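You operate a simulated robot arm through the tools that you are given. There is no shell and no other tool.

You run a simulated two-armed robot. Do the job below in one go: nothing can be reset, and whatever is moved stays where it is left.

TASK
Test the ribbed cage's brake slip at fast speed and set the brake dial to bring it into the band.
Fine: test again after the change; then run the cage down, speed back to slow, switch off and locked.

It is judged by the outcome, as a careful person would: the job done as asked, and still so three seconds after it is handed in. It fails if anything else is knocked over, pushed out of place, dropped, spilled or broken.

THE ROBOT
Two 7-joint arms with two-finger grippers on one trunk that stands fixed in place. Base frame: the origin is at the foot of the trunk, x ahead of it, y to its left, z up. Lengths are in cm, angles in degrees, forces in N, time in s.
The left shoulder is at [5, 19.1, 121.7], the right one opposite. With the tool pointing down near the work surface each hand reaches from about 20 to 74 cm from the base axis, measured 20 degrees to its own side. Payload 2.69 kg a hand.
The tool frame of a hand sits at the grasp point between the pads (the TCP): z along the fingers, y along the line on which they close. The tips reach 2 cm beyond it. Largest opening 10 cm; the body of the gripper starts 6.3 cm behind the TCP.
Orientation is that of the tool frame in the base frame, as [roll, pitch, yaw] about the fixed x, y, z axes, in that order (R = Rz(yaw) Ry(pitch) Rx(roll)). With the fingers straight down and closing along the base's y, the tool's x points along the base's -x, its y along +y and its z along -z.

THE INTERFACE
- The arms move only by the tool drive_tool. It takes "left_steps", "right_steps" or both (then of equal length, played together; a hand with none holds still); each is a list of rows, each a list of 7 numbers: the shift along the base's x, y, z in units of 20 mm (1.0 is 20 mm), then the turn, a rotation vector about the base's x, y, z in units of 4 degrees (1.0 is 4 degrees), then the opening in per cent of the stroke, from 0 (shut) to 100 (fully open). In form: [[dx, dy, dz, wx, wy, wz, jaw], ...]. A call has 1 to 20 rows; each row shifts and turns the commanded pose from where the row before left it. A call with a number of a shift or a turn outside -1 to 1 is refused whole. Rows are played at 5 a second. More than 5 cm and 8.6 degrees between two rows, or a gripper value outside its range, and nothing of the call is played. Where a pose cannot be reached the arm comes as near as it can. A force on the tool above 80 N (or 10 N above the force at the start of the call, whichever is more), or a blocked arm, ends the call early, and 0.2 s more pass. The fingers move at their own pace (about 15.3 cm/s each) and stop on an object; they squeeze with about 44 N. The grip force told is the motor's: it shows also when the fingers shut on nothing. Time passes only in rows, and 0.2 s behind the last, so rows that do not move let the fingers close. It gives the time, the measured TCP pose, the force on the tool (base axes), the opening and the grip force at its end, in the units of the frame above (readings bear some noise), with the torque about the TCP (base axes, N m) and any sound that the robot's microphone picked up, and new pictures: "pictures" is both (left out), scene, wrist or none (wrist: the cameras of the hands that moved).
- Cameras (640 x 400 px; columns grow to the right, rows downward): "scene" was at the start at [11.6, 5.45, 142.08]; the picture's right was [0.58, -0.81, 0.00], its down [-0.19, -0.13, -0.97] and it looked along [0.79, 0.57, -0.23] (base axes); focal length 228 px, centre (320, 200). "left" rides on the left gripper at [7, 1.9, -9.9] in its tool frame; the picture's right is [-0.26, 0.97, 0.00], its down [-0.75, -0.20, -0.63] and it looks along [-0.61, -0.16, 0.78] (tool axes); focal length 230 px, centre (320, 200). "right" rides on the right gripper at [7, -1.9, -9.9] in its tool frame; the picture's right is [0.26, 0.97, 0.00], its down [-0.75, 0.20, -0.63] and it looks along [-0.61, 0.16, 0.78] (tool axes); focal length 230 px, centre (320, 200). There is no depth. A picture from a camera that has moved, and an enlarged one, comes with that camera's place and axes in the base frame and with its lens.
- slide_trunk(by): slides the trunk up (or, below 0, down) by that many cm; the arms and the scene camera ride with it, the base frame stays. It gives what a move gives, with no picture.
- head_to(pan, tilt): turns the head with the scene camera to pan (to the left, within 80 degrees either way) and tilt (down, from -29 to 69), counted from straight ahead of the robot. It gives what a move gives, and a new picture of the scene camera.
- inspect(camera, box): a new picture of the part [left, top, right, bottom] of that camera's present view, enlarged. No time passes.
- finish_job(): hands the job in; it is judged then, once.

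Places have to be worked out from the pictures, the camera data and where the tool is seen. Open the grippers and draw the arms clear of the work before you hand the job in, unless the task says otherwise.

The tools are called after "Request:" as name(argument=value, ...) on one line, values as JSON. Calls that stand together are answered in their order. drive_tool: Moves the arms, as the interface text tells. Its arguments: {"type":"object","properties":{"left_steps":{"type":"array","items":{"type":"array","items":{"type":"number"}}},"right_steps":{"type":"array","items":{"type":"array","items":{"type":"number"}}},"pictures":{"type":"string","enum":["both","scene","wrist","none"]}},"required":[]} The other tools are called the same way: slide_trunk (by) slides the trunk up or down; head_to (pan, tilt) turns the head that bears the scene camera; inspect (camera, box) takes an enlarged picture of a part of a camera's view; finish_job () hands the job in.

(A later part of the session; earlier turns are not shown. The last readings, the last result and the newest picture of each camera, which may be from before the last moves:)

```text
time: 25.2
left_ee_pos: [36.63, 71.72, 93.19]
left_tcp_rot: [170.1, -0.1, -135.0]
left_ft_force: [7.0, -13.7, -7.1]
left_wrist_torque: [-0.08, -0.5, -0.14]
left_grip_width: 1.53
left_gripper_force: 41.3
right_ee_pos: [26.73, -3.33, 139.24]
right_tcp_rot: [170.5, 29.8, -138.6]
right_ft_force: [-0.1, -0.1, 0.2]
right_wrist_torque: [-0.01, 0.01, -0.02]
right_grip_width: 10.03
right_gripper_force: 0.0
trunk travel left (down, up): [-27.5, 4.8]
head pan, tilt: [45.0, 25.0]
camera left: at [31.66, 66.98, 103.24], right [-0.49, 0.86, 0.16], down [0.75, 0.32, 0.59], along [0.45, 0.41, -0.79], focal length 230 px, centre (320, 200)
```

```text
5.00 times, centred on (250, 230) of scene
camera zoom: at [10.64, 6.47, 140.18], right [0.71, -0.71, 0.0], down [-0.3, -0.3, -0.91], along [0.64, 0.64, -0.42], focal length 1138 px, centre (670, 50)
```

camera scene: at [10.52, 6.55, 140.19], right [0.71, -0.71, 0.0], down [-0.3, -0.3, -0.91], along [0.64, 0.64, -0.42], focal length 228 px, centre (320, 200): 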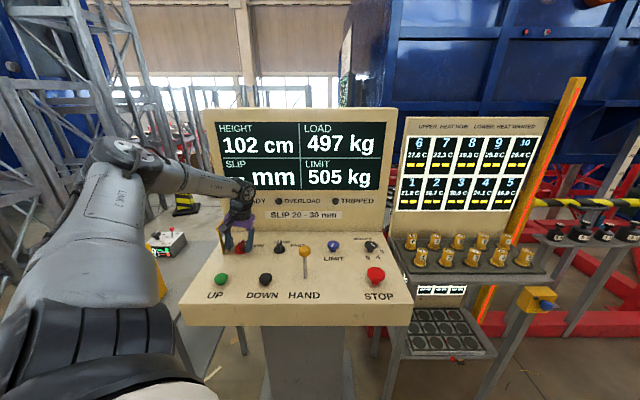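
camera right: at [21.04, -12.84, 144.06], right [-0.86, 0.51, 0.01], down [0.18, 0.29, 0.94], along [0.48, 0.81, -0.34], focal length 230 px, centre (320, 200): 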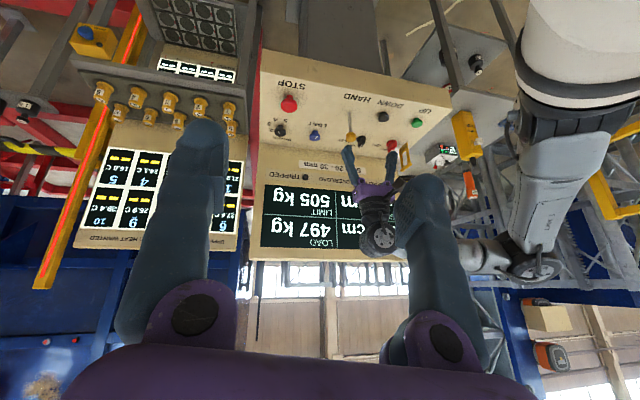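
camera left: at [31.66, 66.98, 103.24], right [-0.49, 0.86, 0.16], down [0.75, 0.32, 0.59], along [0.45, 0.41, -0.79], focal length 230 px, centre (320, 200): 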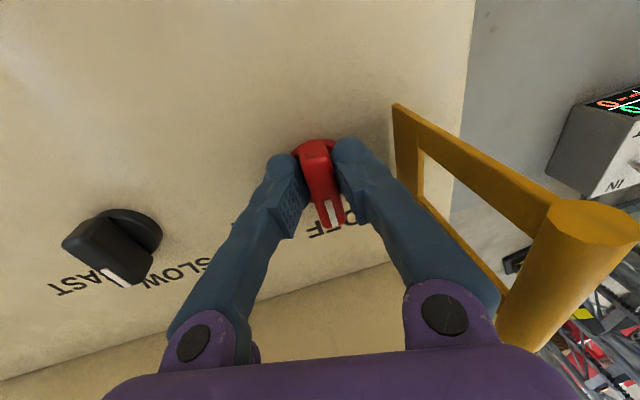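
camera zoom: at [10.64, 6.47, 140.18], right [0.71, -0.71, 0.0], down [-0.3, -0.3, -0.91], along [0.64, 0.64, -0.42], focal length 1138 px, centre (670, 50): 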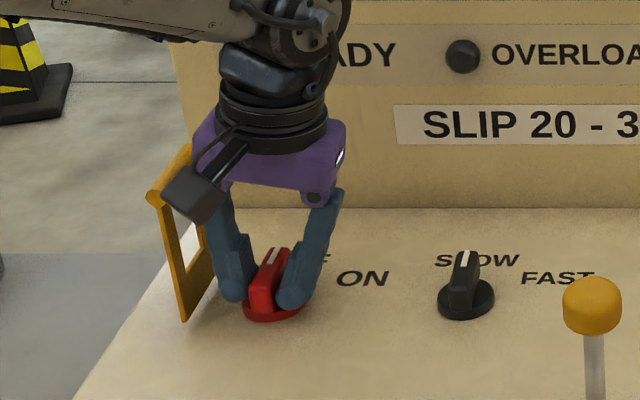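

The flag is gripped (1.53 cm wide). I'll turn it clockwise about the tool's own axis, half way first, keeping the lean so the wrist camera stays above the hasp.

Request:
drive_tool(left_steps=[[0, 0, 0, -0.123, 0.123, -0.985, 0], [0, 0, 0, -0.123, 0.123, -0.985, 0], [0, 0, 0, -0.123, 0.123, -0.985, 0], [0, 0, 0, -0.123, 0.123, -0.985, 0], [0, 0, 0, -0.123, 0.123, -0.985, 0], [0, 0, 0, -0.123, 0.123, -0.985, 0], [0, 0, 0, -0.123, 0.123, -0.985, 0], [0, 0, 0, -0.123, 0.123, -0.985, 0]], pictures="both")

Request:
inspect(camera="scene", box=[200, 190, 300, 270])

```text
time: 26.7
left_ee_pos: [36.56, 71.95, 92.95]
left_tcp_rot: [169.1, -4.4, -156.8]
left_ft_force: [-25.6, 13.5, 18.2]
left_wrist_torque: [0.0, -1.03, 0.21]
left_grip_width: 1.57
left_gripper_force: 41.5
left hand out of reach, approached as far as the arm can: row 6, 7
right_ee_pos: [26.46, -3.54, 139.35]
right_tcp_rot: [170.5, 30.0, -138.5]
right_ft_force: [0.7, -0.9, -1.1]
right_wrist_torque: [0.1, 0.07, 0.04]
right_grip_width: 10.01
right_gripper_force: 0.0
trunk travel left (down, up): [-27.5, 4.8]
head pan, tilt: [45.0, 25.0]
stopped in row 7 (left hand): the force on the tool passed its limit at 116 N (the readings are from after the stop); the commanded pose is now the measured one
camera scene: at [10.35, 6.22, 140.24], right [0.71, -0.71, 0.0], down [-0.3, -0.3, -0.91], along [0.64, 0.64, -0.42], focal length 228 px, centre (320, 200)
camera left: at [30.87, 69.51, 103.43], right [-0.13, 0.98, 0.16], down [0.85, 0.02, 0.52], along [0.51, 0.21, -0.84], focal length 230 px, centre (320, 200)
```

scene: 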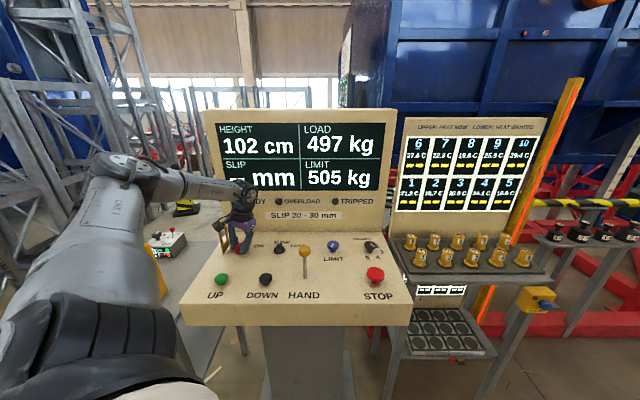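
left: 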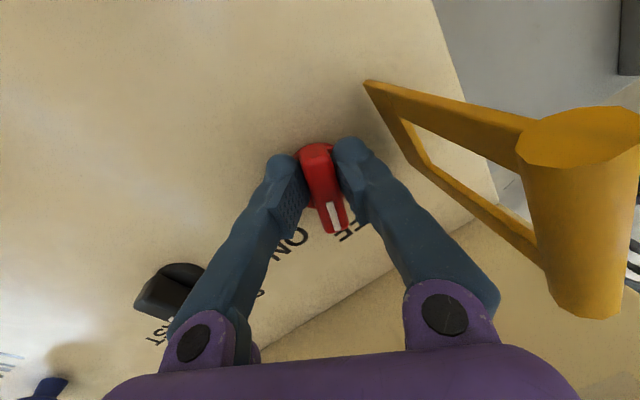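

```text
5.00 times, centred on (250, 230) of scene
camera zoom: at [10.35, 6.22, 140.24], right [0.71, -0.71, 0.0], down [-0.3, -0.3, -0.91], along [0.64, 0.64, -0.42], focal length 1138 px, centre (670, 50)
```

zoom: 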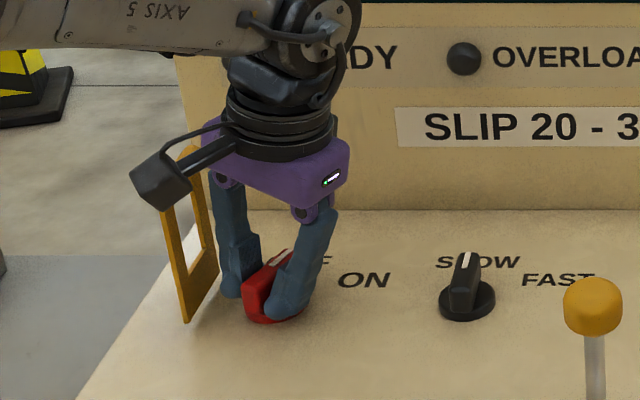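

The turn stopped at 116 N after about 22°: the gripper body is crowding the hasp handle, and the arm hit a limit. I'll release, ease away from the hasp and rise, then push the flag's far end with one finger instead.

Request:
drive_tool(left_steps=[[0, 0, 0, 0, 0, 0, 20], [0, 0, 0, 0, 0, 0, 40], [0.15, -0.15, 0, 0, 0, 0, 40], [0.1, -0.1, 0.5, 0, 0, 0, 40], [0, 0, 1, 0, 0, 0, 40], [0, 0, 1, 0, 0, 0, 40], [0, 0, 1, 0, 0, 0, 40], [0, 0, 1, 0, 0, 0, 40], [0, 0, 0.5, 0, 0, 0, 40]], pictures="both")

Request:
inspect(camera="scene", box=[200, 190, 300, 270])

```text
time: 28.7
left_ee_pos: [37.44, 71.39, 102.72]
left_tcp_rot: [169.8, -4.2, -157.1]
left_ft_force: [0.8, -0.2, -0.2]
left_wrist_torque: [0.01, 0.02, 0.0]
left_grip_width: 3.97
left_gripper_force: 0.0
right_ee_pos: [26.76, -3.19, 139.25]
right_tcp_rot: [170.6, 29.9, -138.5]
right_ft_force: [0.1, -0.6, 1.0]
right_wrist_torque: [-0.03, 0.02, -0.03]
right_grip_width: 10.0
right_gripper_force: 0.0
trunk travel left (down, up): [-27.5, 4.8]
head pan, tilt: [45.0, 25.0]
camera scene: at [10.51, 6.54, 140.2], right [0.71, -0.71, 0.0], down [-0.3, -0.3, -0.91], along [0.64, 0.64, -0.42], focal length 228 px, centre (320, 200)
camera left: at [31.71, 68.98, 113.22], right [-0.12, 0.98, 0.15], down [0.85, 0.02, 0.53], along [0.51, 0.19, -0.84], focal length 230 px, centre (320, 200)
```

scene: 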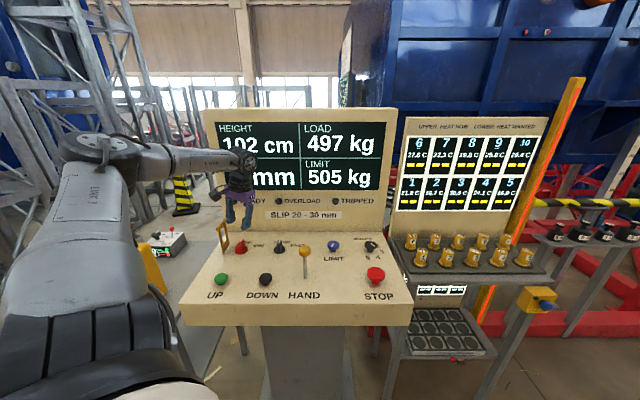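
left: 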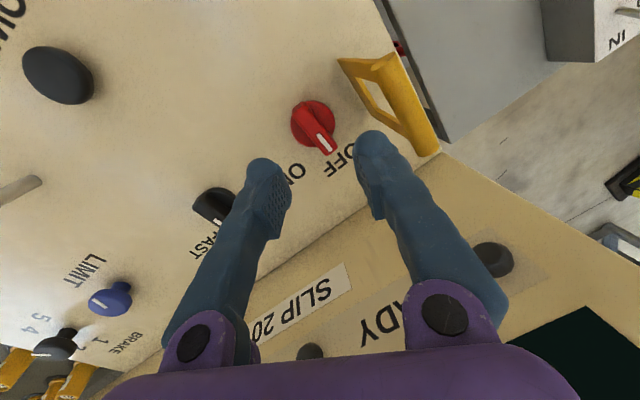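

```text
5.00 times, centred on (250, 230) of scene
camera zoom: at [10.51, 6.54, 140.2], right [0.71, -0.71, 0.0], down [-0.3, -0.3, -0.91], along [0.64, 0.64, -0.42], focal length 1138 px, centre (670, 50)
```

zoom: 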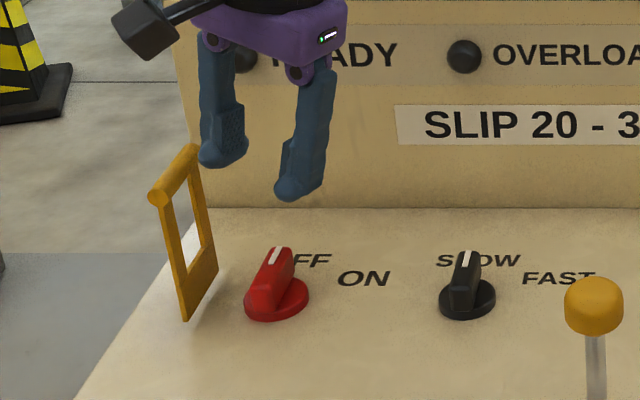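

The key sprang back to OFF and the hasp is unmoved, so nothing is disturbed. I'll turn the hand back square with only about 5° lean, open to 6 cm, and hover so the left finger is left of the flag's far end.

Request:
drive_tool(left_steps=[[0.183, 0.083, 0, -0.034, -0.26, 0.908, 60], [0.183, 0.083, 0, -0.034, -0.26, 0.908, 60], [0.183, 0.083, 0, -0.034, -0.26, 0.908, 60], [0.183, 0.083, 0, -0.034, -0.26, 0.908, 60], [0.183, 0.083, 0, -0.034, -0.26, 0.908, 60], [0.183, 0.083, 0, -0.034, -0.26, 0.908, 60], [0, 0, 0, 0, 0, 0, 60]], pictures="both")

Request:
inspect(camera="scene", box=[200, 180, 300, 260])

```text
time: 30.3
left_ee_pos: [39.67, 72.38, 102.72]
left_tcp_rot: [173.8, 0.4, -135.3]
left_ft_force: [0.0, -0.1, 0.1]
left_wrist_torque: [0.01, -0.05, 0.02]
left_grip_width: 6.01
left_gripper_force: 0.0
right_ee_pos: [26.84, -3.31, 139.36]
right_tcp_rot: [170.7, 29.9, -138.6]
right_ft_force: [0.0, -0.4, 0.4]
right_wrist_torque: [-0.01, 0.0, 0.03]
right_grip_width: 10.0
right_gripper_force: 0.2
trunk travel left (down, up): [-27.5, 4.8]
head pan, tilt: [45.0, 25.0]
camera scene: at [10.52, 6.54, 140.2], right [0.71, -0.71, 0.0], down [-0.3, -0.3, -0.91], along [0.64, 0.64, -0.42], focal length 228 px, centre (320, 200)
camera left: at [34.12, 67.99, 112.61], right [-0.49, 0.86, 0.11], down [0.72, 0.33, 0.61], along [0.49, 0.38, -0.78], focal length 230 px, centre (320, 200)
```

scene: 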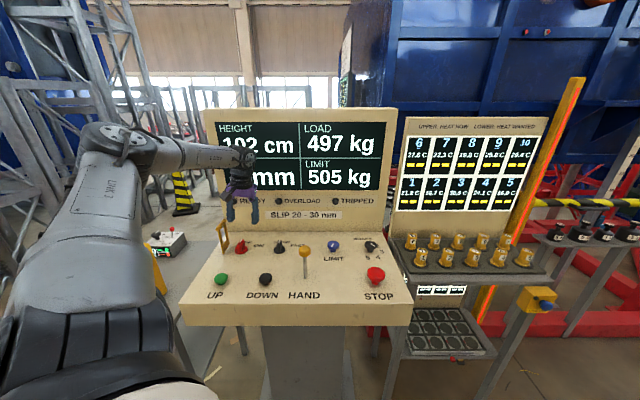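
left: 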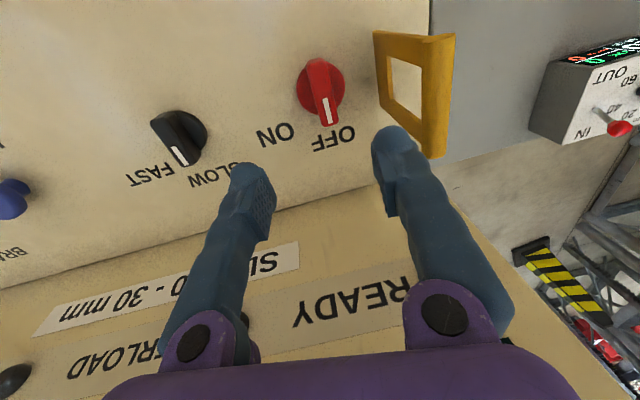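

```text
5.00 times, centred on (250, 220) of scene
camera zoom: at [10.52, 6.54, 140.2], right [0.71, -0.71, 0.0], down [-0.3, -0.3, -0.91], along [0.64, 0.64, -0.42], focal length 1138 px, centre (670, 100)
```

zoom: 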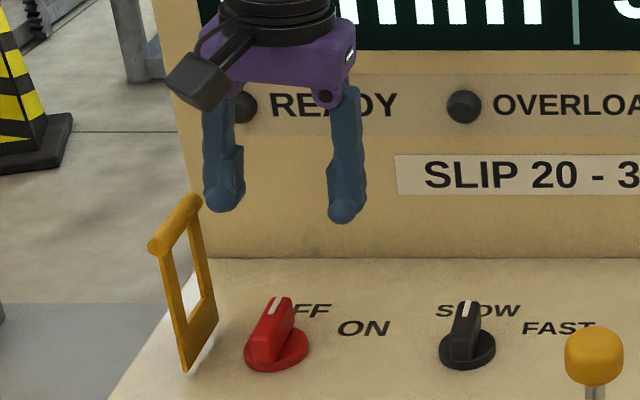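

Reachable and clear. I'll descend straight to z≈93.4, left finger beside the flag's far end.

Request:
drive_tool(left_steps=[[0, 0, -0.775, 0, 0, 0, 60], [0, 0, -0.775, 0, 0, 0, 60], [0, 0, -0.775, 0, 0, 0, 60], [0, 0, -0.775, 0, 0, 0, 60], [0, 0, -0.775, 0, 0, 0, 60], [0, 0, -0.775, 0, 0, 0, 60], [0, 0, 0, 0, 0, 0, 60]], pictures="wrist")

Request:
inspect(camera="scene", box=[200, 180, 300, 260])

```text
time: 31.9
left_ee_pos: [39.63, 72.33, 93.54]
left_tcp_rot: [173.8, 0.5, -135.5]
left_ft_force: [0.4, 0.0, 0.1]
left_wrist_torque: [0.0, 0.01, 0.01]
left_grip_width: 5.99
left_gripper_force: 0.2
right_ee_pos: [26.72, -3.26, 139.35]
right_tcp_rot: [170.6, 29.9, -138.5]
right_ft_force: [0.8, 0.6, 0.5]
right_wrist_torque: [-0.03, 0.01, -0.02]
right_grip_width: 10.0
right_gripper_force: 0.0
trunk travel left (down, up): [-27.5, 4.8]
head pan, tilt: [45.0, 25.0]
camera left: at [34.08, 68.0, 103.34], right [-0.49, 0.86, 0.11], down [0.72, 0.33, 0.61], along [0.49, 0.38, -0.78], focal length 230 px, centre (320, 200)
```

left: 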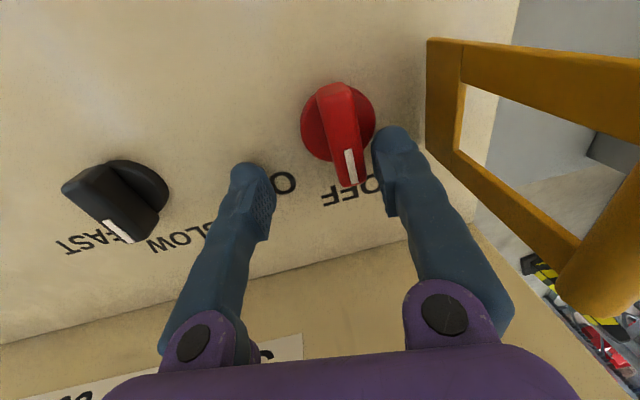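

```text
5.00 times, centred on (250, 220) of scene
camera zoom: at [10.51, 6.52, 140.2], right [0.71, -0.71, 0.0], down [-0.3, -0.3, -0.91], along [0.64, 0.64, -0.42], focal length 1138 px, centre (670, 100)
```

zoom: 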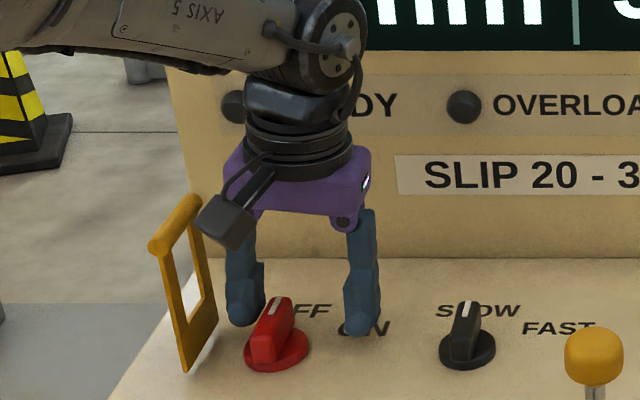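

The left finger is just left of the flag's far half. I'll push it slowly to the right by about 2.4 cm to turn the key toward ON.

Request:
drive_tool(left_steps=[[0.106, -0.106, 0, 0, 0, 0, 60], [0.106, -0.106, 0, 0, 0, 0, 60], [0.106, -0.106, 0, 0, 0, 0, 60], [0.106, -0.106, 0, 0, 0, 0, 60], [0.106, -0.106, 0, 0, 0, 0, 60], [0.106, -0.106, 0, 0, 0, 0, 60], [0.106, -0.106, 0, 0, 0, 0, 60], [0.106, -0.106, 0, 0, 0, 0, 60]], pictures="both")

Request:
inspect(camera="scene", box=[200, 180, 300, 260])

```text
time: 33.7
left_ee_pos: [41.52, 71.18, 93.39]
left_tcp_rot: [173.8, 0.9, -135.5]
left_ft_force: [3.9, 31.9, 4.6]
left_wrist_torque: [0.35, 0.22, -1.34]
left_grip_width: 7.39
left_gripper_force: 10.7
right_ee_pos: [26.67, -2.81, 139.31]
right_tcp_rot: [170.7, 29.7, -138.4]
right_ft_force: [-0.3, 0.6, -0.1]
right_wrist_torque: [0.01, 0.07, 0.01]
right_grip_width: 9.97
right_gripper_force: 0.0
trunk travel left (down, up): [-27.5, 4.8]
head pan, tilt: [45.0, 25.0]
camera scene: at [10.52, 6.87, 140.18], right [0.71, -0.71, 0.0], down [-0.3, -0.3, -0.91], along [0.64, 0.64, -0.42], focal length 228 px, centre (320, 200)
camera left: at [35.94, 66.73, 103.23], right [-0.49, 0.87, 0.11], down [0.72, 0.33, 0.62], along [0.5, 0.38, -0.78], focal length 230 px, centre (320, 200)
```

scene: 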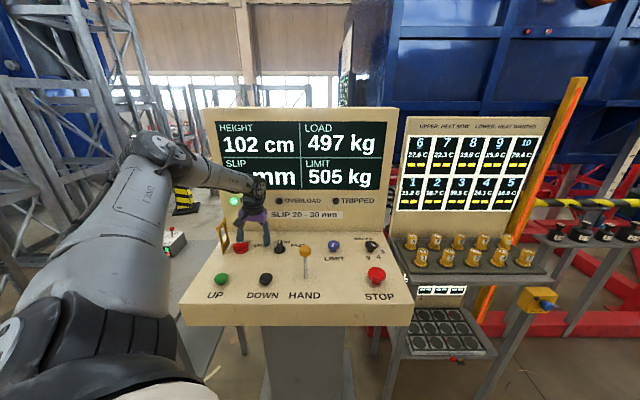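
left: 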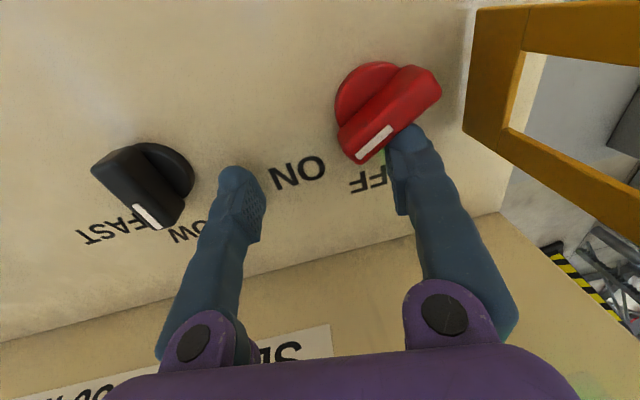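

```text
5.00 times, centred on (250, 220) of scene
camera zoom: at [10.52, 6.87, 140.18], right [0.71, -0.71, 0.0], down [-0.3, -0.3, -0.91], along [0.64, 0.64, -0.42], focal length 1138 px, centre (670, 100)
```

zoom: 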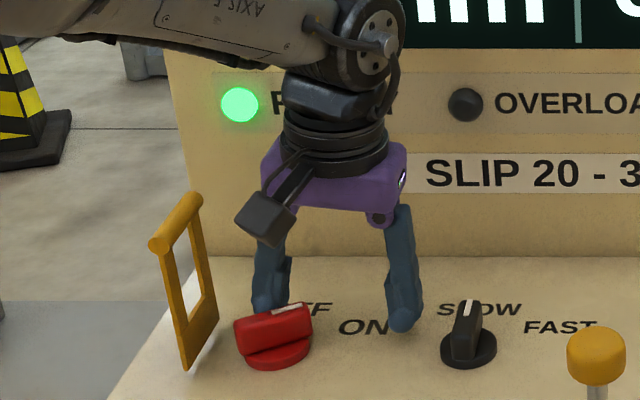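

READY is lit green and the flag points to ON. I'll ease the finger back a little, rise clear and check it stays on.

Request:
drive_tool(left_steps=[[-0.14, 0.14, 0, 0, 0, 0, 60], [-0.14, 0.14, 0, 0, 0, 0, 60], [0, 0, 0.5, 0, 0, 0, 60], [0, 0, 1, 0, 0, 0, 60], [0, 0, 1, 0, 0, 0, 60], [0, 0, 1, 0, 0, 0, 60], [0, 0, 1, 0, 0, 0, 60]], pictures="both")

Request:
inspect(camera="scene", box=[200, 180, 300, 260])

```text
time: 35.3
left_ee_pos: [40.71, 71.24, 102.26]
left_tcp_rot: [173.8, 0.5, -135.4]
left_ft_force: [-0.4, 1.4, -0.6]
left_wrist_torque: [-0.03, -0.01, 0.0]
left_grip_width: 6.01
left_gripper_force: 0.1
right_ee_pos: [26.72, -3.24, 139.3]
right_tcp_rot: [170.5, 29.8, -138.4]
right_ft_force: [0.4, 0.2, 0.7]
right_wrist_torque: [0.02, -0.02, 0.02]
right_grip_width: 10.01
right_gripper_force: 0.0
trunk travel left (down, up): [-27.5, 4.8]
head pan, tilt: [45.0, 25.0]
camera scene: at [10.52, 6.58, 140.19], right [0.71, -0.71, 0.0], down [-0.3, -0.3, -0.91], along [0.64, 0.64, -0.42], focal length 228 px, centre (320, 200)
camera left: at [35.16, 66.88, 112.25], right [-0.49, 0.86, 0.11], down [0.72, 0.33, 0.61], along [0.49, 0.38, -0.79], focal length 230 px, centre (320, 200)
```

scene: 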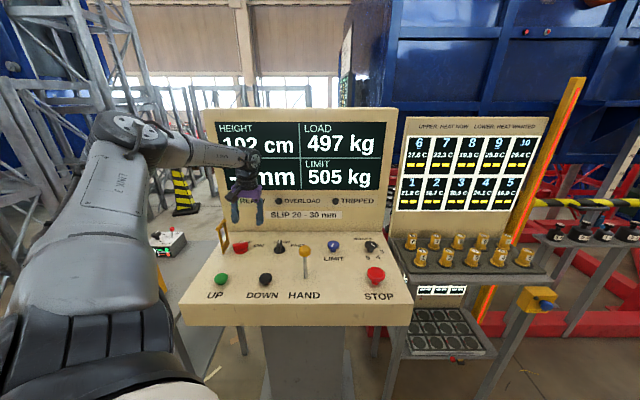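
left: 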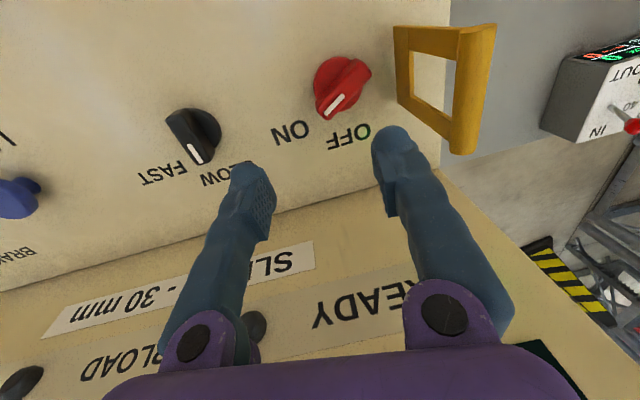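

```text
5.00 times, centred on (250, 220) of scene
camera zoom: at [10.52, 6.58, 140.19], right [0.71, -0.71, 0.0], down [-0.3, -0.3, -0.91], along [0.64, 0.64, -0.42], focal length 1138 px, centre (670, 100)
```

zoom: 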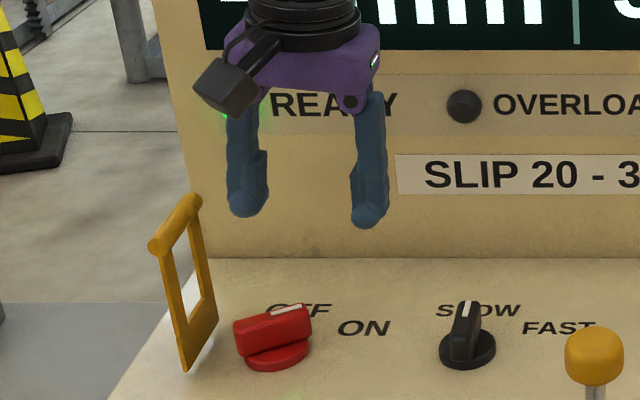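

The key stays at ON. Next the speed knob at about (45.9, 62.4): same method, moving over and descending with the left finger to the left of its far end.

Request:
drive_tool(left_steps=[[0.83, -0.834, 0, 0, 0, 0, 60], [0.83, -0.834, 0, 0, 0, 0, 60], [0.83, -0.834, 0, 0, 0, 0, 60], [0.83, -0.834, 0, 0, 0, 0, 60], [0.83, -0.834, 0, 0, 0, 0, 60], [0, 0, -0.7, 0, 0, 0, 60], [0, 0, -0.7, 0, 0, 0, 60], [0, 0, -0.7, 0, 0, 0, 60], [0, 0, -0.7, 0, 0, 0, 60], [0, 0, -0.7, 0, 0, 0, 60], [0, 0, 0, 0, 0, 0, 60]], pictures="both")

Request:
inspect(camera="scene", box=[230, 180, 330, 260])

```text
time: 37.7
left_ee_pos: [49.01, 62.86, 95.41]
left_tcp_rot: [173.7, 0.5, -135.4]
left_ft_force: [-0.5, -0.4, 0.3]
left_wrist_torque: [0.0, 0.0, 0.0]
left_grip_width: 6.0
left_gripper_force: 0.0
right_ee_pos: [26.77, -3.35, 139.34]
right_tcp_rot: [170.5, 29.9, -138.5]
right_ft_force: [0.4, 0.4, 0.2]
right_wrist_torque: [0.04, -0.01, -0.01]
right_grip_width: 10.0
right_gripper_force: 0.1
trunk travel left (down, up): [-27.5, 4.8]
head pan, tilt: [45.0, 25.0]
camera scene: at [10.51, 6.52, 140.2], right [0.71, -0.71, 0.0], down [-0.3, -0.3, -0.91], along [0.64, 0.64, -0.42], focal length 228 px, centre (320, 200)
camera left: at [43.52, 58.53, 105.25], right [-0.49, 0.86, 0.11], down [0.72, 0.33, 0.61], along [0.49, 0.38, -0.78], focal length 230 px, centre (320, 200)
```

scene: 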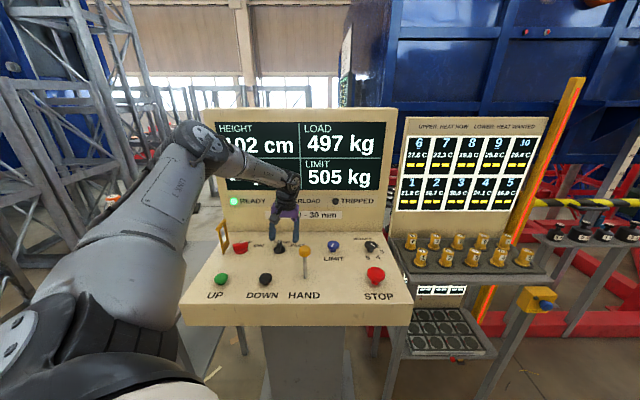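
left: 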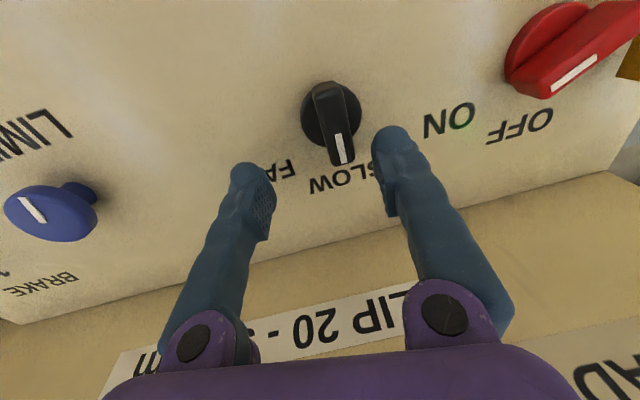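

```text
5.00 times, centred on (280, 220) of scene
camera zoom: at [10.51, 6.52, 140.2], right [0.71, -0.71, 0.0], down [-0.3, -0.3, -0.91], along [0.64, 0.64, -0.42], focal length 1138 px, centre (520, 100)
```

zoom: 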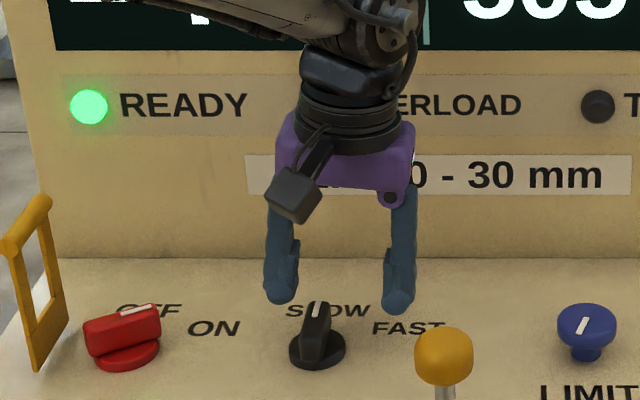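

READY is green and the speed knob is at SLOW, with the finger left of its pointer. I'll lower 2 cm and push it right toward FAST.

Request:
drive_tool(left_steps=[[0, 0, -0.5, 0, 0, 0, 60], [0, 0, -0.5, 0, 0, 0, 60], [0.112, -0.112, 0, 0, 0, 0, 60], [0.112, -0.112, 0, 0, 0, 0, 60], [0.112, -0.112, 0, 0, 0, 0, 60], [0.112, -0.112, 0, 0, 0, 0, 60], [0.112, -0.112, 0, 0, 0, 0, 60], [0.112, -0.112, 0, 0, 0, 0, 60], [0.112, -0.112, 0, 0, 0, 0, 60], [0.112, -0.112, 0, 0, 0, 0, 60]], pictures="wrist")

Request:
inspect(camera="scene", box=[230, 180, 330, 260])

```text
time: 39.9
left_ee_pos: [50.89, 61.75, 93.34]
left_tcp_rot: [173.8, 0.9, -135.6]
left_ft_force: [2.2, 34.0, 6.0]
left_wrist_torque: [0.28, -0.1, -1.44]
left_grip_width: 7.37
left_gripper_force: 10.1
right_ee_pos: [26.76, -2.86, 139.27]
right_tcp_rot: [170.8, 29.6, -138.3]
right_ft_force: [0.5, 0.2, 1.2]
right_wrist_torque: [-0.01, -0.02, 0.0]
right_grip_width: 9.97
right_gripper_force: 0.0
trunk travel left (down, up): [-27.5, 4.8]
head pan, tilt: [45.0, 25.0]
camera left: at [45.31, 57.23, 103.18], right [-0.49, 0.87, 0.11], down [0.72, 0.33, 0.62], along [0.5, 0.38, -0.78], focal length 230 px, centre (320, 200)
```

left: 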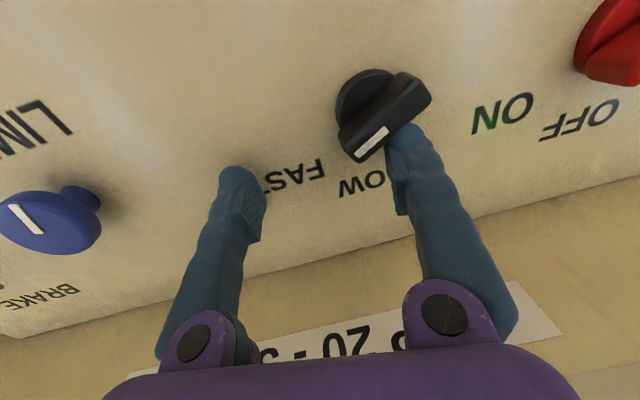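

```text
5.00 times, centred on (280, 220) of scene
camera zoom: at [10.49, 6.9, 140.18], right [0.71, -0.71, 0.0], down [-0.3, -0.3, -0.91], along [0.64, 0.64, -0.42], focal length 1138 px, centre (520, 100)
```

zoom: 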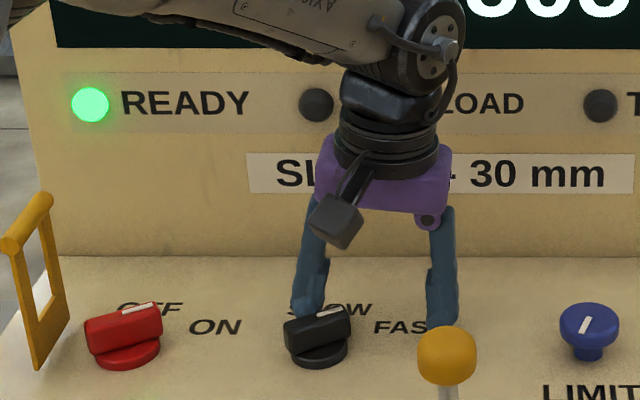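

The speed pointer is now at FAST and READY stays lit. I'll back off, rise, close the jaws and hover over the DOWN button at about (34.2, 52.5).

Request:
drive_tool(left_steps=[[-0.14, 0.14, 0, 0, 0, 0, 60], [-0.14, 0.14, 0, 0, 0, 0, 60], [0, 0, 0.9, 0, 0, 0, 60], [0, 0, 0.9, 0, 0, 0, 60], [0, 0, 0.9, 0, 0, 0, 40], [0, 0, 0.9, 0, 0, 0, 20], [0, 0, 0.9, 0, 0, 0, 0], [0, 0, 0.9, 0, 0, 0, 0], [-0.891, -0.507, 0, -0.122, -0.122, 0, 0], [-0.891, -0.507, 0, -0.122, -0.122, 0, 0], [-0.891, -0.507, 0, -0.122, -0.122, 0, 0], [-0.891, -0.507, 0, -0.122, -0.122, 0, 0], [-0.891, -0.507, 0, -0.122, -0.122, 0, 0], [-0.891, -0.507, 0, -0.122, -0.122, 0, 0], [-0.891, -0.507, 0, -0.122, -0.122, 0, 0], [-0.891, -0.507, 0, -0.122, -0.122, 0, 0], [-0.891, -0.507, 0, -0.122, -0.122, 0, 0], [0, 0, 0, 0, 0, 0, 0]], pictures="both")

Request:
inspect(camera="scene", box=[200, 180, 330, 290])

Request:
inspect(camera="right", box=[240, 60, 460, 270])

```text
time: 43.7
left_ee_pos: [34.29, 52.68, 104.15]
left_tcp_rot: [-179.9, 0.6, -135.3]
left_ft_force: [0.1, -0.7, -0.1]
left_wrist_torque: [-0.01, -0.02, -0.05]
left_grip_width: 0.0
left_gripper_force: 29.3
right_ee_pos: [26.78, -3.33, 139.26]
right_tcp_rot: [170.6, 29.8, -138.5]
right_ft_force: [0.4, 0.3, 0.2]
right_wrist_torque: [-0.04, 0.01, 0.01]
right_grip_width: 9.99
right_gripper_force: 0.0
trunk travel left (down, up): [-27.5, 4.8]
head pan, tilt: [45.0, 25.0]
camera scene: at [10.55, 6.56, 140.19], right [0.71, -0.71, 0.0], down [-0.3, -0.3, -0.91], along [0.64, 0.64, -0.42], focal length 228 px, centre (320, 200)
camera left: at [27.94, 49.03, 113.9], right [-0.5, 0.87, 0.0], down [0.67, 0.38, 0.64], along [0.55, 0.32, -0.77], focal length 230 px, centre (320, 200)
```

scene: 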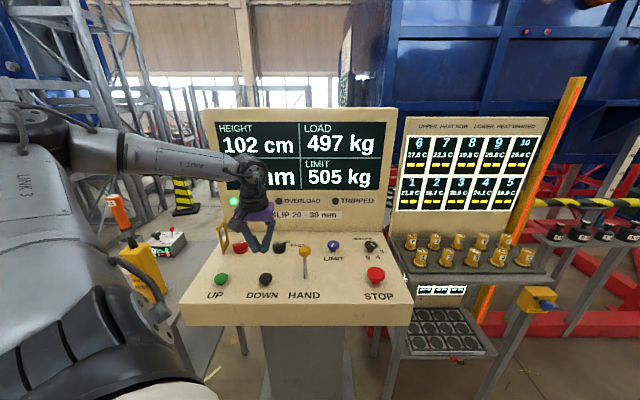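
left: 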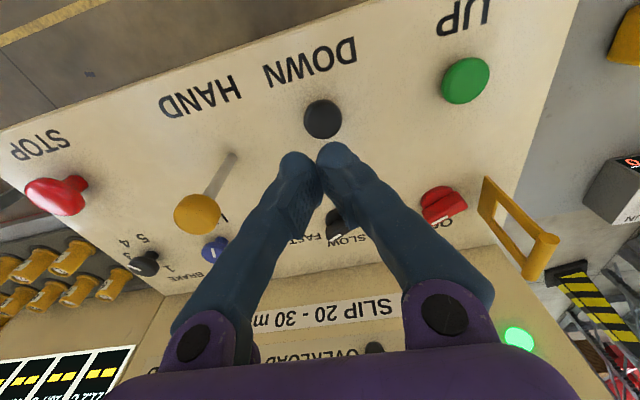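

```text
3.64 times, centred on (265, 235) of scene
camera zoom: at [10.55, 6.56, 140.19], right [0.71, -0.71, 0.0], down [-0.3, -0.3, -0.91], along [0.64, 0.64, -0.42], focal length 828 px, centre (520, 73)
```

zoom: 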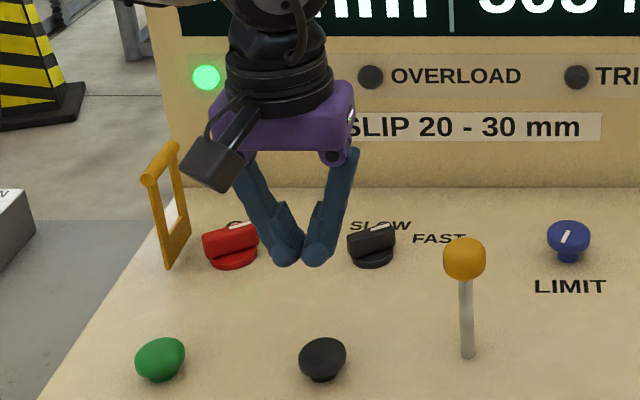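

```text
1.90 times, centred on (350, 165) of right
camera zoom: at [21.08, -12.85, 144.06], right [-0.86, 0.51, 0.01], down [0.18, 0.29, 0.94], along [0.48, 0.81, -0.34], focal length 438 px, centre (263, 267)
```

zoom: 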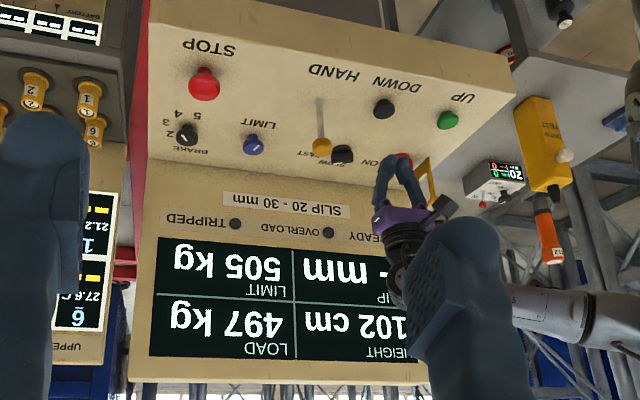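

DOWN is right under the closed fingertips (≈ 34.4, 53.0). I'll lower to just above its cap, and turn the right viewing hand 8° so its finger no longer covers the HEIGHT/SLIP fields.

Request:
drive_tool(left_steps=[[0.02, 0.04, -0.8, 0, 0, 0, 0], [0.02, 0.04, -0.8, 0, 0, 0, 0], [0, 0, -0.8, 0, 0, 0, 0], [0, 0, -0.8, 0, 0, 0, 0], [0, 0, -0.8, 0, 0, 0, 0], [0, 0, 0, 0, 0, 0, 0]], right_steps=[[0, 0, 0, 0, 0, 0.7, 100], [0, 0, 0, 0, 0, 0.7, 100], [0, 0, 0, 0, 0, 0.7, 100], [0, 0, 0, 0, 0, 0, 100], [0, 0, 0, 0, 0, 0, 100], [0, 0, 0, 0, 0, 0, 100]], pictures="both")

Request:
inspect(camera="scene", box=[200, 100, 400, 290])

Request:
inspect(camera="right", box=[200, 60, 420, 270])

```text
time: 45.1
left_ee_pos: [34.18, 52.8, 96.01]
left_tcp_rot: [-179.9, 0.7, -135.4]
left_ft_force: [-0.4, 0.0, -0.3]
left_wrist_torque: [-0.01, 0.03, -0.02]
left_grip_width: 0.0
left_gripper_force: 30.0
right_ee_pos: [26.71, -3.31, 139.39]
right_tcp_rot: [170.5, 29.8, -130.1]
right_ft_force: [-0.6, 0.2, 0.5]
right_wrist_torque: [0.01, 0.03, -0.01]
right_grip_width: 9.99
right_gripper_force: 0.1
trunk travel left (down, up): [-27.5, 4.8]
head pan, tilt: [45.0, 25.0]
camera scene: at [10.51, 6.52, 140.2], right [0.71, -0.71, 0.0], down [-0.3, -0.3, -0.91], along [0.64, 0.64, -0.42], focal length 228 px, centre (320, 200)
camera right: at [22.52, -13.61, 144.1], right [-0.92, 0.38, 0.01], down [0.14, 0.31, 0.94], along [0.36, 0.87, -0.34], focal length 230 px, centre (320, 200)
camera left: at [28.02, 49.16, 105.93], right [-0.5, 0.87, 0.0], down [0.67, 0.38, 0.64], along [0.55, 0.32, -0.77], focal length 230 px, centre (320, 200)
```

scene: 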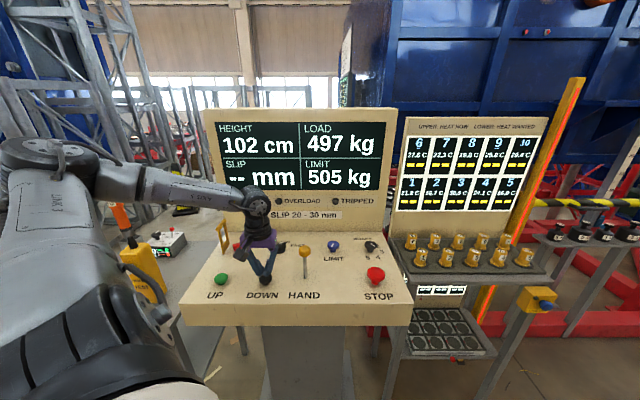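
right: 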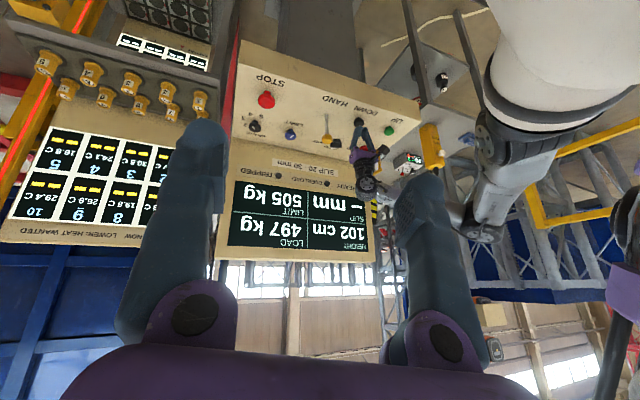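
left: 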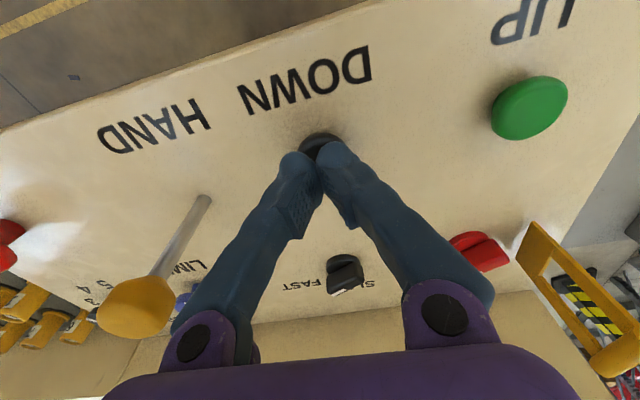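

```text
2.11 times, centred on (300, 195) of scene
camera zoom: at [10.51, 6.52, 140.2], right [0.71, -0.71, 0.0], down [-0.3, -0.3, -0.91], along [0.64, 0.64, -0.42], focal length 479 px, centre (362, 210)
```

zoom: 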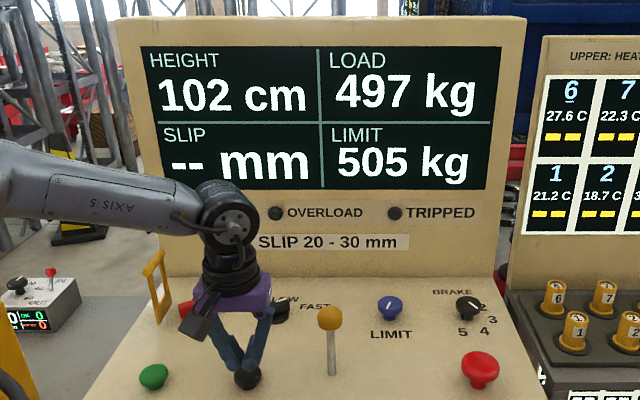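

```text
1.90 times, centred on (310, 165) of right
camera zoom: at [22.52, -13.61, 144.1], right [-0.92, 0.38, 0.01], down [0.14, 0.31, 0.94], along [0.36, 0.87, -0.34], focal length 438 px, centre (339, 267)
```

zoom: 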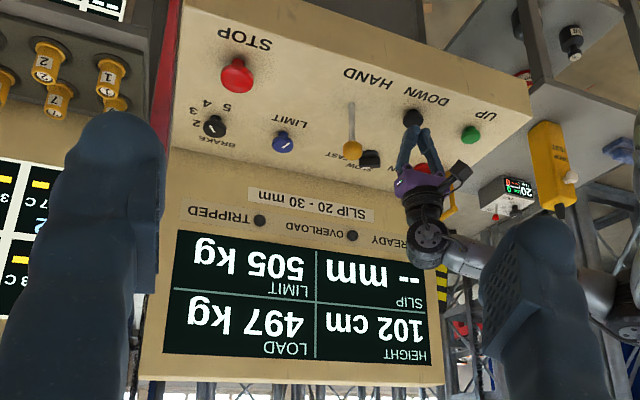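

Both cameras now read the whole display. First press: a short push on DOWN (about 0.6 s at FAST) and release, to see how the button, height and slip readings respond.

Request:
drive_tool(left_steps=[[0, 0, -0.3, 0, 0, 0, 0], [0, 0, -0.35, 0, 0, 0, 0], [0, 0, 0, 0, 0, 0, 0], [0, 0, 0, 0, 0, 0, 0]], pictures="scene")

Request:
inspect(camera="scene", box=[200, 100, 400, 290])

```text
time: 46.1
left_ee_pos: [34.36, 52.75, 94.89]
left_tcp_rot: [-179.9, 0.5, -135.4]
left_ft_force: [0.2, 0.0, 0.0]
left_wrist_torque: [0.02, 0.0, 0.01]
left_grip_width: 0.0
left_gripper_force: 29.1
right_ee_pos: [26.76, -3.24, 139.32]
right_tcp_rot: [170.6, 29.7, -130.2]
right_ft_force: [0.0, 0.2, 0.5]
right_wrist_torque: [-0.02, -0.03, 0.04]
right_grip_width: 10.02
right_gripper_force: 0.0
trunk travel left (down, up): [-27.5, 4.8]
head pan, tilt: [45.0, 25.0]
camera scene: at [10.52, 6.54, 140.2], right [0.71, -0.71, 0.0], down [-0.3, -0.3, -0.91], along [0.64, 0.64, -0.42], focal length 228 px, centre (320, 200)
```

scene: 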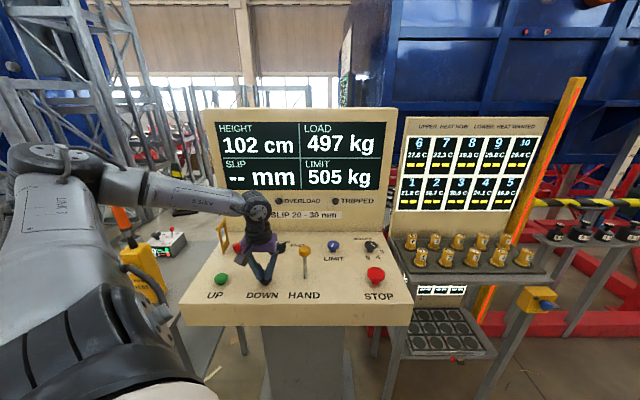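

```text
2.11 times, centred on (300, 195) of scene
camera zoom: at [10.52, 6.54, 140.2], right [0.71, -0.71, 0.0], down [-0.3, -0.3, -0.91], along [0.64, 0.64, -0.42], focal length 479 px, centre (362, 210)
```

zoom: 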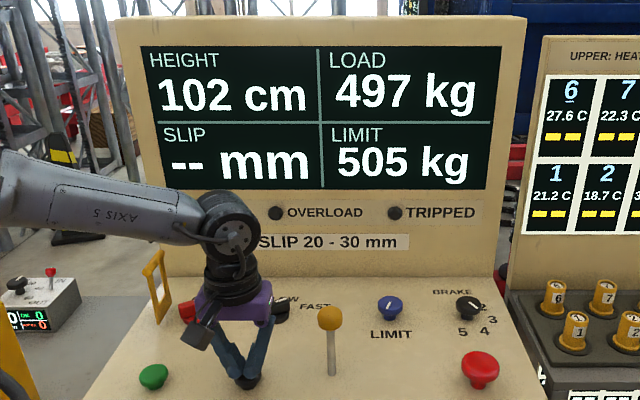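

No contact yet (tips ≈ 92.9, force zero). I'll continue slowly down until the force shows the button.

Request:
drive_tool(left_steps=[[0, 0, -0.15, 0, 0, 0, 0], [0, 0, -0.15, 0, 0, 0, 0]], pictures="scene")

```text
time: 46.7
left_ee_pos: [34.4, 52.78, 94.25]
left_tcp_rot: [-179.9, 0.6, -135.3]
left_ft_force: [-0.7, 0.5, -0.4]
left_wrist_torque: [-0.03, 0.0, 0.04]
left_grip_width: 0.0
left_gripper_force: 29.3
right_ee_pos: [26.8, -3.3, 139.27]
right_tcp_rot: [170.5, 29.8, -129.9]
right_ft_force: [-0.4, 0.0, -0.3]
right_wrist_torque: [0.0, 0.0, 0.02]
right_grip_width: 10.04
right_gripper_force: 0.0
trunk travel left (down, up): [-27.5, 4.8]
head pan, tilt: [45.0, 25.0]
camera scene: at [10.52, 6.54, 140.2], right [0.71, -0.71, 0.0], down [-0.3, -0.3, -0.91], along [0.64, 0.64, -0.42], focal length 228 px, centre (320, 200)
```

scene: 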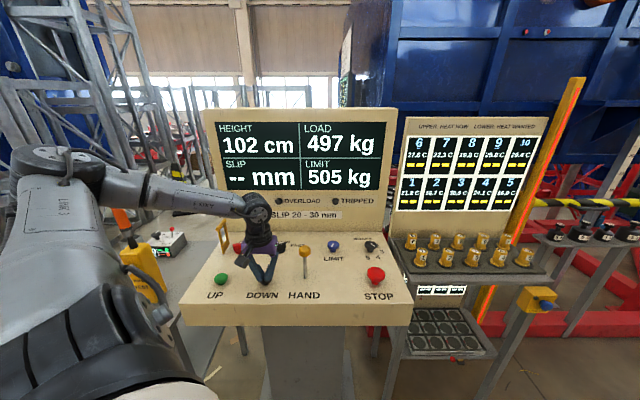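

Still no contact at tips ≈ 92.25; continuing in small steps.

Request:
drive_tool(left_steps=[[0, 0, -0.15, 0, 0, 0, 0], [0, 0, -0.15, 0, 0, 0, 0]], pictures="both")

Request:
inspect(camera="scene", box=[210, 220, 310, 300])

```text
time: 47.3
left_ee_pos: [34.44, 52.68, 93.71]
left_tcp_rot: [-180.0, 0.5, -135.2]
left_ft_force: [0.2, 0.2, 0.9]
left_wrist_torque: [0.03, 0.0, -0.02]
left_grip_width: 0.6
left_gripper_force: 29.7
right_ee_pos: [26.75, -3.23, 139.35]
right_tcp_rot: [170.7, 29.8, -130.1]
right_ft_force: [0.0, 0.2, 0.4]
right_wrist_torque: [0.02, 0.01, 0.0]
right_grip_width: 10.01
right_gripper_force: 0.0
trunk travel left (down, up): [-27.5, 4.8]
head pan, tilt: [45.0, 25.0]
camera scene: at [10.51, 6.52, 140.2], right [0.71, -0.71, 0.0], down [-0.3, -0.3, -0.91], along [0.64, 0.64, -0.42], focal length 228 px, centre (320, 200)
camera left: at [28.03, 49.13, 103.49], right [-0.5, 0.87, 0.0], down [0.67, 0.38, 0.64], along [0.55, 0.32, -0.77], focal length 230 px, centre (320, 200)
```

scene: 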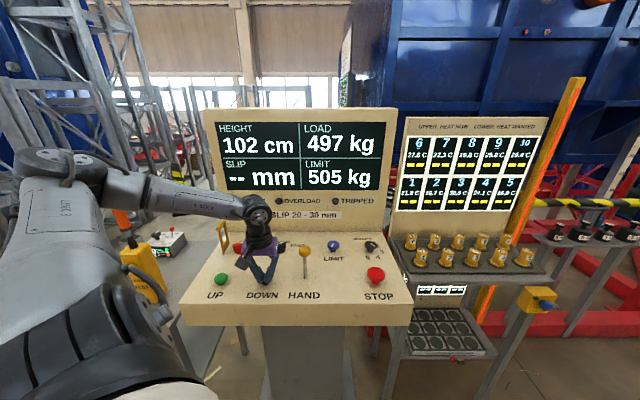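
left: 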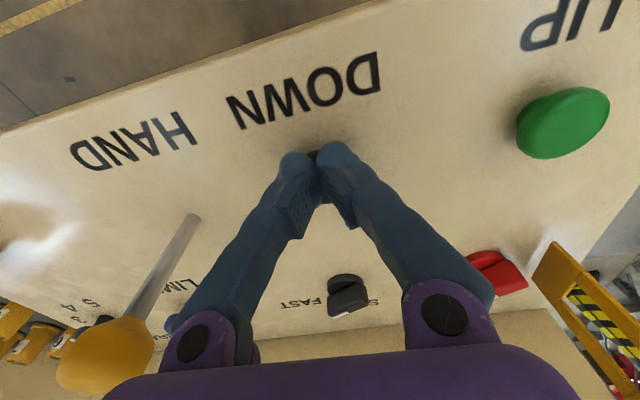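

```text
5.00 times, centred on (260, 260) of scene
camera zoom: at [10.51, 6.52, 140.2], right [0.71, -0.71, 0.0], down [-0.3, -0.3, -0.91], along [0.64, 0.64, -0.42], focal length 1138 px, centre (620, -100)
```

zoom: 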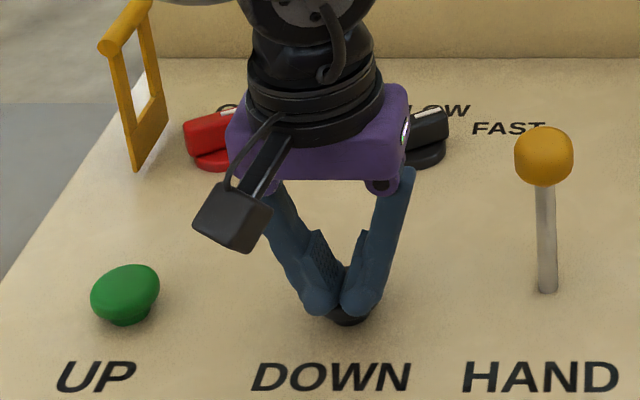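

The cap is now just touching between the tips (jaw reads 0.6). I'll push a bit further and watch the force and HEIGHT.

Request:
drive_tool(left_steps=[[0, 0, -0.15, 0, 0, 0, 0], [0, 0, -0.1, 0, 0, 0, 0]], pictures="scene")

```text
time: 47.9
left_ee_pos: [34.22, 52.79, 93.13]
left_tcp_rot: [-179.9, 0.6, -135.4]
left_ft_force: [0.7, -0.4, 2.7]
left_wrist_torque: [0.02, -0.04, 0.0]
left_grip_width: 0.58
left_gripper_force: 29.5
right_ee_pos: [26.71, -3.21, 139.32]
right_tcp_rot: [170.5, 29.9, -130.2]
right_ft_force: [-0.3, 0.1, -0.3]
right_wrist_torque: [0.01, -0.01, -0.01]
right_grip_width: 9.96
right_gripper_force: 0.0
trunk travel left (down, up): [-27.5, 4.8]
head pan, tilt: [45.0, 25.0]
heard: click
camera scene: at [10.51, 6.51, 140.2], right [0.71, -0.71, 0.0], down [-0.3, -0.3, -0.91], along [0.64, 0.64, -0.42], focal length 228 px, centre (320, 200)
```

scene: 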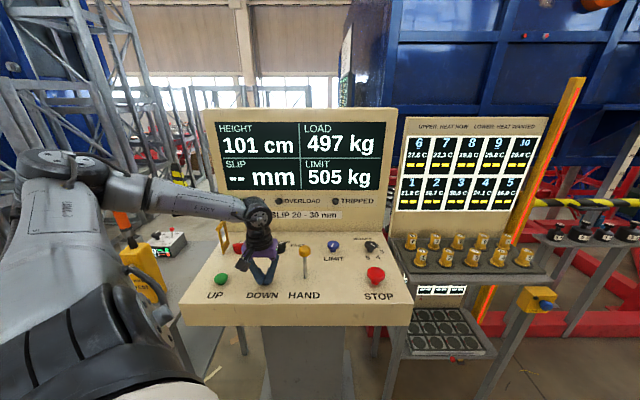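

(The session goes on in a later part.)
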